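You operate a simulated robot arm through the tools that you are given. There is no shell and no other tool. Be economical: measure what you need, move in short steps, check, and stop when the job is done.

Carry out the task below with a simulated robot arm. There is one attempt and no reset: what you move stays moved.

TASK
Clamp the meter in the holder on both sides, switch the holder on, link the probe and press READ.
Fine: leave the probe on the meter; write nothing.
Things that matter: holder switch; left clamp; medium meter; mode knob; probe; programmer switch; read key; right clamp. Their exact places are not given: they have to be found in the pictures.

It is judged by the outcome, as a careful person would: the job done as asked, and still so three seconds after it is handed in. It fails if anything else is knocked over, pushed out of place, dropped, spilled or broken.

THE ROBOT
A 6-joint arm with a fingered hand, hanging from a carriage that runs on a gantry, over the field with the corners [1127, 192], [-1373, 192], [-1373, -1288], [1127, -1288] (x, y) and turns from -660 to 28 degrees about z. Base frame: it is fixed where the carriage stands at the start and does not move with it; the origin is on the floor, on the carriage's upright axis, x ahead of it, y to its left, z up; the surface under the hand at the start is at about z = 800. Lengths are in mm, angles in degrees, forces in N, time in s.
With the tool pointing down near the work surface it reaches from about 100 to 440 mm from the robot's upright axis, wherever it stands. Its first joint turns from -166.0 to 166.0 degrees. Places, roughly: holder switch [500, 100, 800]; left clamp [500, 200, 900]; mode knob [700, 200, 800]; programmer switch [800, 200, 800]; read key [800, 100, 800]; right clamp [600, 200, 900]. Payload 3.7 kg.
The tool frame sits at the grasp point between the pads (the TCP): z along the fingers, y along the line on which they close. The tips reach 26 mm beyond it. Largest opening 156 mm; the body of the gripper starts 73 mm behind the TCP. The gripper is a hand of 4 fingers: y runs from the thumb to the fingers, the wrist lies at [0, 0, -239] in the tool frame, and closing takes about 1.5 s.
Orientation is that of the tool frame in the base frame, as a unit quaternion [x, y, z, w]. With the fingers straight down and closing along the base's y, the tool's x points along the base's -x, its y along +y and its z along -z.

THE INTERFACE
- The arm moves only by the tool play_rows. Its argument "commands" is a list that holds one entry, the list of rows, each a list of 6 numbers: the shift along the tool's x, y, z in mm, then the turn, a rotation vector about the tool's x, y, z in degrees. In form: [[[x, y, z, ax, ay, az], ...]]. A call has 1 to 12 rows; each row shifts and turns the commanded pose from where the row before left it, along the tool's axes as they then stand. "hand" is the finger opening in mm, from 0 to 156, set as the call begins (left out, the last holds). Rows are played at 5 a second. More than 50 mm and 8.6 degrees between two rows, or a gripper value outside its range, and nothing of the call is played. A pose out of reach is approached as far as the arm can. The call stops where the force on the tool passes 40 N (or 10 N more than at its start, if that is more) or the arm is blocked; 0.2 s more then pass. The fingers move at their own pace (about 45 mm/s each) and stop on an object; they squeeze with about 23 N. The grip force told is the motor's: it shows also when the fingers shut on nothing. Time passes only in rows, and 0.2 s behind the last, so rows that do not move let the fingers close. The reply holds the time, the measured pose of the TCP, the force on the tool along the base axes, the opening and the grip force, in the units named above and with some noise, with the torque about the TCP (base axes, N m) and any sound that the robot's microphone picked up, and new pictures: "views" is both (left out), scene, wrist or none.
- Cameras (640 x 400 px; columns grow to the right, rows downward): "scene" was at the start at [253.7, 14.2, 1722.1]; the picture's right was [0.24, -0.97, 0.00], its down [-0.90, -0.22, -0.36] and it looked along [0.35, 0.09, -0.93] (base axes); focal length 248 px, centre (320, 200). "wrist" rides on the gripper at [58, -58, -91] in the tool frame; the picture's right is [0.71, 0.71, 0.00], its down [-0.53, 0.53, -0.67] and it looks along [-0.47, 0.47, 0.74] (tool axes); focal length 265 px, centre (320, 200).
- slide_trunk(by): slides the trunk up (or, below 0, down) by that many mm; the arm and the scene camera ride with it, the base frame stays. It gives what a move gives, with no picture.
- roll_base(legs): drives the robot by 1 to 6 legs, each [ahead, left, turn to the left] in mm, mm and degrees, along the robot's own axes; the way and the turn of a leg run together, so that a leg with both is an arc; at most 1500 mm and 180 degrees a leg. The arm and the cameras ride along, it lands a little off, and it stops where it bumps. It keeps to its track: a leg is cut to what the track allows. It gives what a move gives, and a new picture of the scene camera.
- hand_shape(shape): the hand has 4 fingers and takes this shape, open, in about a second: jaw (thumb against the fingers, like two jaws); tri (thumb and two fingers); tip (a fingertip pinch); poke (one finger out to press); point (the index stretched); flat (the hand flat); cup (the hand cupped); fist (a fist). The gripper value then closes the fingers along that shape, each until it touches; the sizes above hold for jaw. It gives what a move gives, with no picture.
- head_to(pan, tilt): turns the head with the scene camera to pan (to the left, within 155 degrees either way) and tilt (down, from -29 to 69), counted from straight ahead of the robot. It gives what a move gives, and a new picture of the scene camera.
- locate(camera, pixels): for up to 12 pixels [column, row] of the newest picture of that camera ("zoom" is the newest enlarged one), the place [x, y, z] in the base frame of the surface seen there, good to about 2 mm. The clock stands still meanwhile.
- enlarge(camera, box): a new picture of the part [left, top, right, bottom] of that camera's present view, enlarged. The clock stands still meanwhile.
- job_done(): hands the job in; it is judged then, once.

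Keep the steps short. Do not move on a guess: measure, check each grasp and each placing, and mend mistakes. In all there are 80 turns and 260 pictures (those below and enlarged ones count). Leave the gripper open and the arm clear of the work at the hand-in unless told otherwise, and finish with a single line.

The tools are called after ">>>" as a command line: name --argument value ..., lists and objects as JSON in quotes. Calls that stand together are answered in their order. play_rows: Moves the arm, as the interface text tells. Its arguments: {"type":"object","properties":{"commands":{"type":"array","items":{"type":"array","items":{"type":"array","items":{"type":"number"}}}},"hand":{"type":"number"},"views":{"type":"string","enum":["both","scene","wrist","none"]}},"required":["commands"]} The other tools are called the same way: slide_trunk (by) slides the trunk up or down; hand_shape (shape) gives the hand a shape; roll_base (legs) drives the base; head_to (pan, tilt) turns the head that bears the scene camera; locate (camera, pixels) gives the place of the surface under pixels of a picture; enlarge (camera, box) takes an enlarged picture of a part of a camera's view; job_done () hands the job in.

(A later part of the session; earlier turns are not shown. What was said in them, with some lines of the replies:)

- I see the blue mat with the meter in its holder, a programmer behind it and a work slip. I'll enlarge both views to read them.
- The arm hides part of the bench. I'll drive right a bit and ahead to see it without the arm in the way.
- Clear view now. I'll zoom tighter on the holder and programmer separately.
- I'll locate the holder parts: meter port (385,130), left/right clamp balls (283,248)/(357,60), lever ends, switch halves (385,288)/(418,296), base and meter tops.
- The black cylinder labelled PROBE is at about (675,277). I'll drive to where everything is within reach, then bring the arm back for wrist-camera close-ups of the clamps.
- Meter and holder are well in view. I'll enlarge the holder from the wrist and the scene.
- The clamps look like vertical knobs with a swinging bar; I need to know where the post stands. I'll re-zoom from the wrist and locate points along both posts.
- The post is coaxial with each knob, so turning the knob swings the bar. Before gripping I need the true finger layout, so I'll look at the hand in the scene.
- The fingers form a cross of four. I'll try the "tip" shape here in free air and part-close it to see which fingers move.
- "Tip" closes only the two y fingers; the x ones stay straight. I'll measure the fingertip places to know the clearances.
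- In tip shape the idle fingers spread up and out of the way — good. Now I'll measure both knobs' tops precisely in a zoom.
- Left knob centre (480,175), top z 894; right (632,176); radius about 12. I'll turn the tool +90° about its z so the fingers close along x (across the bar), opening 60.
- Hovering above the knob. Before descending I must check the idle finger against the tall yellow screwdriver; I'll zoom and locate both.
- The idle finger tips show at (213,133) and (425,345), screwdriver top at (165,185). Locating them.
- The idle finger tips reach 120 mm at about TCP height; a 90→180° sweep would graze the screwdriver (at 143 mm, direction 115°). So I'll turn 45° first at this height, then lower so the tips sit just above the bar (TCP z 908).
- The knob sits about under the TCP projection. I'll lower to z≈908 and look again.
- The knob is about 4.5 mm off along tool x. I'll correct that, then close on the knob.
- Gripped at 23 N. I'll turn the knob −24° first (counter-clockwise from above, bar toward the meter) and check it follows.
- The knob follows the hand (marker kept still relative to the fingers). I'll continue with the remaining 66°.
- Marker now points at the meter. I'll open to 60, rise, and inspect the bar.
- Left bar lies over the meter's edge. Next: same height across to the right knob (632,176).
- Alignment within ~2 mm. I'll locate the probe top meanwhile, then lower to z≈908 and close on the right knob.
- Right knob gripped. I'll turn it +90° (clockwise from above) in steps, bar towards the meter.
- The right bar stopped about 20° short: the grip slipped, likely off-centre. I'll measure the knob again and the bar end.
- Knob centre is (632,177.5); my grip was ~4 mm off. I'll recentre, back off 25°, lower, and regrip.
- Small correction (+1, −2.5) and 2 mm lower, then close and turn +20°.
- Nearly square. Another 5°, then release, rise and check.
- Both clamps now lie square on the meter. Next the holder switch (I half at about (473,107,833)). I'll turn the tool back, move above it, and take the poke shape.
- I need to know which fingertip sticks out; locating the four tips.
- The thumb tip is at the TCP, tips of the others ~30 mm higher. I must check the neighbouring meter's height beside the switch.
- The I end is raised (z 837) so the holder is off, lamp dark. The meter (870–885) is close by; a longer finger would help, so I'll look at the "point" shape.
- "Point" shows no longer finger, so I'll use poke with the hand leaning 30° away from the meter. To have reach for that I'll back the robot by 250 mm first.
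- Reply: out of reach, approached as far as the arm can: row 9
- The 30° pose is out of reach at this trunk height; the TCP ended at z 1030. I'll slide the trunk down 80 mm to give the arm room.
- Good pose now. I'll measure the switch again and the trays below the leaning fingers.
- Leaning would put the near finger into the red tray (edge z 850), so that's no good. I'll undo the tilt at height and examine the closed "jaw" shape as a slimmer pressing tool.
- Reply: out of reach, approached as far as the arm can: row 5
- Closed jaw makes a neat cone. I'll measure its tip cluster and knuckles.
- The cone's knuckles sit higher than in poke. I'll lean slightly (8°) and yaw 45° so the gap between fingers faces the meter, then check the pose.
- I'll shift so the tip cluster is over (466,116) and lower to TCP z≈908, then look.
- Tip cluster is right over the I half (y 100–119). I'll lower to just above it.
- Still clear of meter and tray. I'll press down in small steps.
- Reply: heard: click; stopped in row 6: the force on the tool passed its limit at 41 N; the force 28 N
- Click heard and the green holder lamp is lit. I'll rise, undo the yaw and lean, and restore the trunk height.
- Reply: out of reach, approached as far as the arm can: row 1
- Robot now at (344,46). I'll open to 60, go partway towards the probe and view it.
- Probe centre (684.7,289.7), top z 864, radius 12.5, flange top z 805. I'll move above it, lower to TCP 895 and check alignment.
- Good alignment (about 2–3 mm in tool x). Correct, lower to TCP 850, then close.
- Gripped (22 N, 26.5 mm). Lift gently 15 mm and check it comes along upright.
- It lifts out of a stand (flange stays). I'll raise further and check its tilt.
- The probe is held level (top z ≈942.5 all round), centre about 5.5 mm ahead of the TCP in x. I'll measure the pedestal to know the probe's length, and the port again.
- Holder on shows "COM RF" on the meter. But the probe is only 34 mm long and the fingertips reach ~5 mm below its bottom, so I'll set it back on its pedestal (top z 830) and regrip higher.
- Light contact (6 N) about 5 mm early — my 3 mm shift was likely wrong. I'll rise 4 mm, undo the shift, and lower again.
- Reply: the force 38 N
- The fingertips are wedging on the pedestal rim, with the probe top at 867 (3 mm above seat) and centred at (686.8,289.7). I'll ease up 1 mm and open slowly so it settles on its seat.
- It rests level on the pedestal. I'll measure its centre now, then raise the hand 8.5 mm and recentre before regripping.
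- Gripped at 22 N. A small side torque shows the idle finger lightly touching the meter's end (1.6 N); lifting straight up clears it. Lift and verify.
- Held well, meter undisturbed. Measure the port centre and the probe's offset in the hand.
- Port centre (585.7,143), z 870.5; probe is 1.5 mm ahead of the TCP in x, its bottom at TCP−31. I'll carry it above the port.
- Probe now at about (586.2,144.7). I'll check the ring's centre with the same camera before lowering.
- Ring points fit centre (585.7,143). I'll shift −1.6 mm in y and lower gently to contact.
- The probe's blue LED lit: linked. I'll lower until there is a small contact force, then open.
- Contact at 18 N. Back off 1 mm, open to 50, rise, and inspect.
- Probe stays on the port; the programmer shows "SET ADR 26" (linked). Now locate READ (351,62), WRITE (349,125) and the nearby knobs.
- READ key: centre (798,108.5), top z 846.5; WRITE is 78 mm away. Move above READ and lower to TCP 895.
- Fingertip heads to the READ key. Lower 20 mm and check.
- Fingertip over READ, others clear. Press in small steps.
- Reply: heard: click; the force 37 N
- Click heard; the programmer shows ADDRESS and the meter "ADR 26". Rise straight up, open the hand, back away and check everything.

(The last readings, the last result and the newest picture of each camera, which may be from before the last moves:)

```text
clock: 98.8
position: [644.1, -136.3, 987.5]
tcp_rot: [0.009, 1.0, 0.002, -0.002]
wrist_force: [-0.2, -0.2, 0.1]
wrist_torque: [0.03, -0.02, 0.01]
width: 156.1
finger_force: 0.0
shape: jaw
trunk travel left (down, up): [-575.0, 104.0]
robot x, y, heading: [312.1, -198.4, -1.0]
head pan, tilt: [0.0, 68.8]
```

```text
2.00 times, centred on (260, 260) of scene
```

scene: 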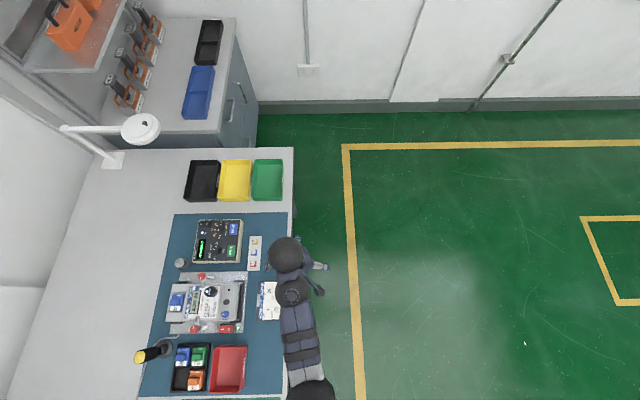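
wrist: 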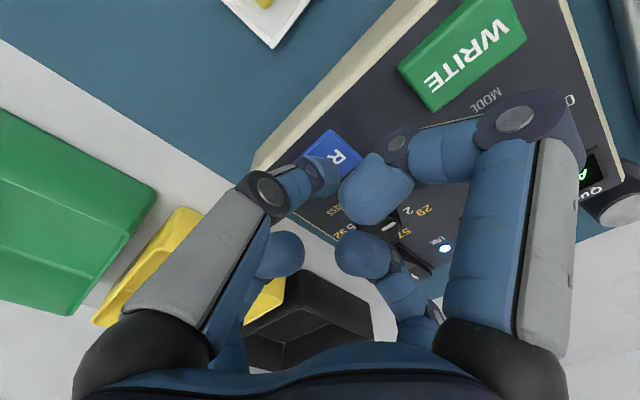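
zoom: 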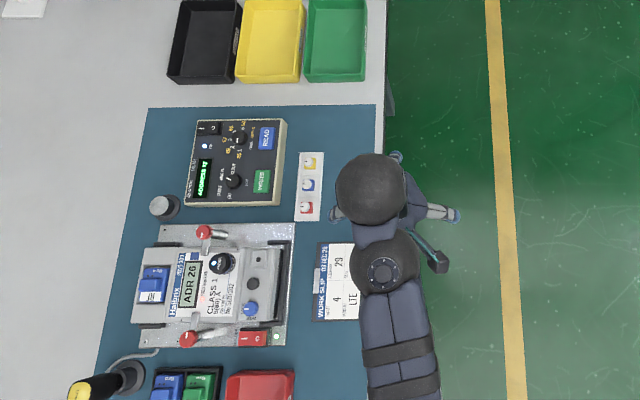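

Final close look at the holder and programmer.

>>> enlarge --camera "scene" --box '[155, 260, 255, 345]'

>>> locate --camera "zoom" --pixels '[[245, 85], [240, 335]]'

>>> enlarge --camera "scene" --box '[170, 210, 270, 275]'

```text
4.71 times, centred on (205, 302) of scene
```

zoom: 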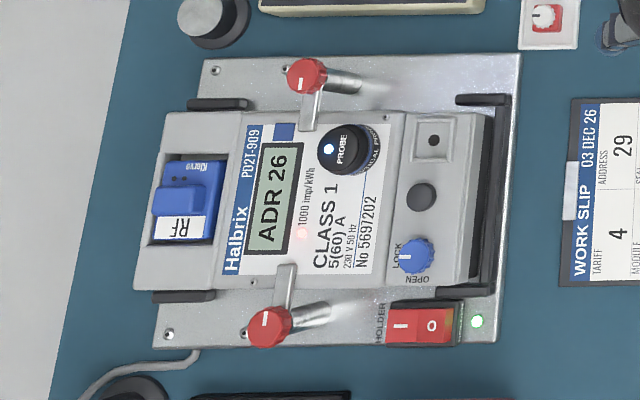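

```text
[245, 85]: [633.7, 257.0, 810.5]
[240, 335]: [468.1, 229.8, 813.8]
```

```text
6.15 times, centred on (220, 242) of scene
```

zoom: 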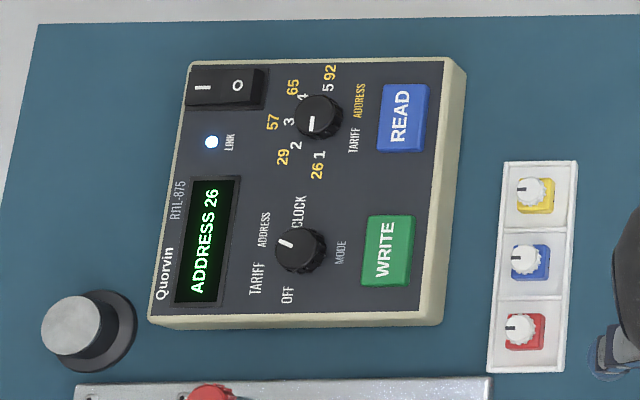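

Everything reads right. The left bar looks slightly off square; I'll measure its angle.

>>> enlarge --camera "scene" --box '[190, 305, 225, 340]'

```text
11.43 times, centred on (208, 322) of scene
```

zoom: 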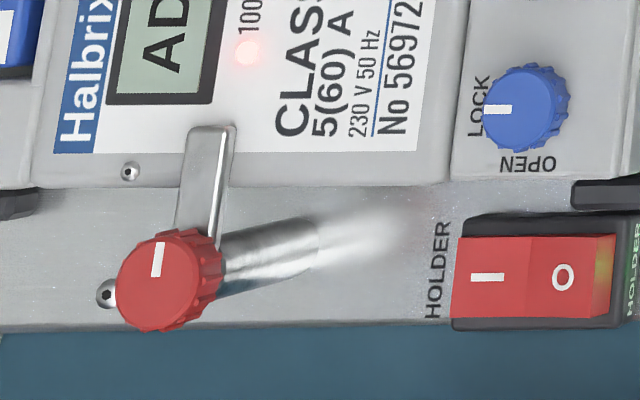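

>>> locate --camera "zoom" --pixels '[[195, 135], [228, 135], [188, 215], [218, 215], [210, 160], [160, 280]]'

```text
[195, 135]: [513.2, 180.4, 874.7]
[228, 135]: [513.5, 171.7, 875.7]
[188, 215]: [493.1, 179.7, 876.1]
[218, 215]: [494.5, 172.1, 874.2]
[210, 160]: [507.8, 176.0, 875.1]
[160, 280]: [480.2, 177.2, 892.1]
```

Both bars measure square across the meter. The holder lamp is lit, the probe LED is on, the programmer shows "ADDRESS 26", and the hand is open and clear. Handing in.

>>> job_done

```text
The job is handed in.
```

Job handed in: the meter is clamped on both sides, the holder is on, the probe is linked and still on the meter, and READ was pressed (the programmer shows ADDRESS 26); nothing was written.
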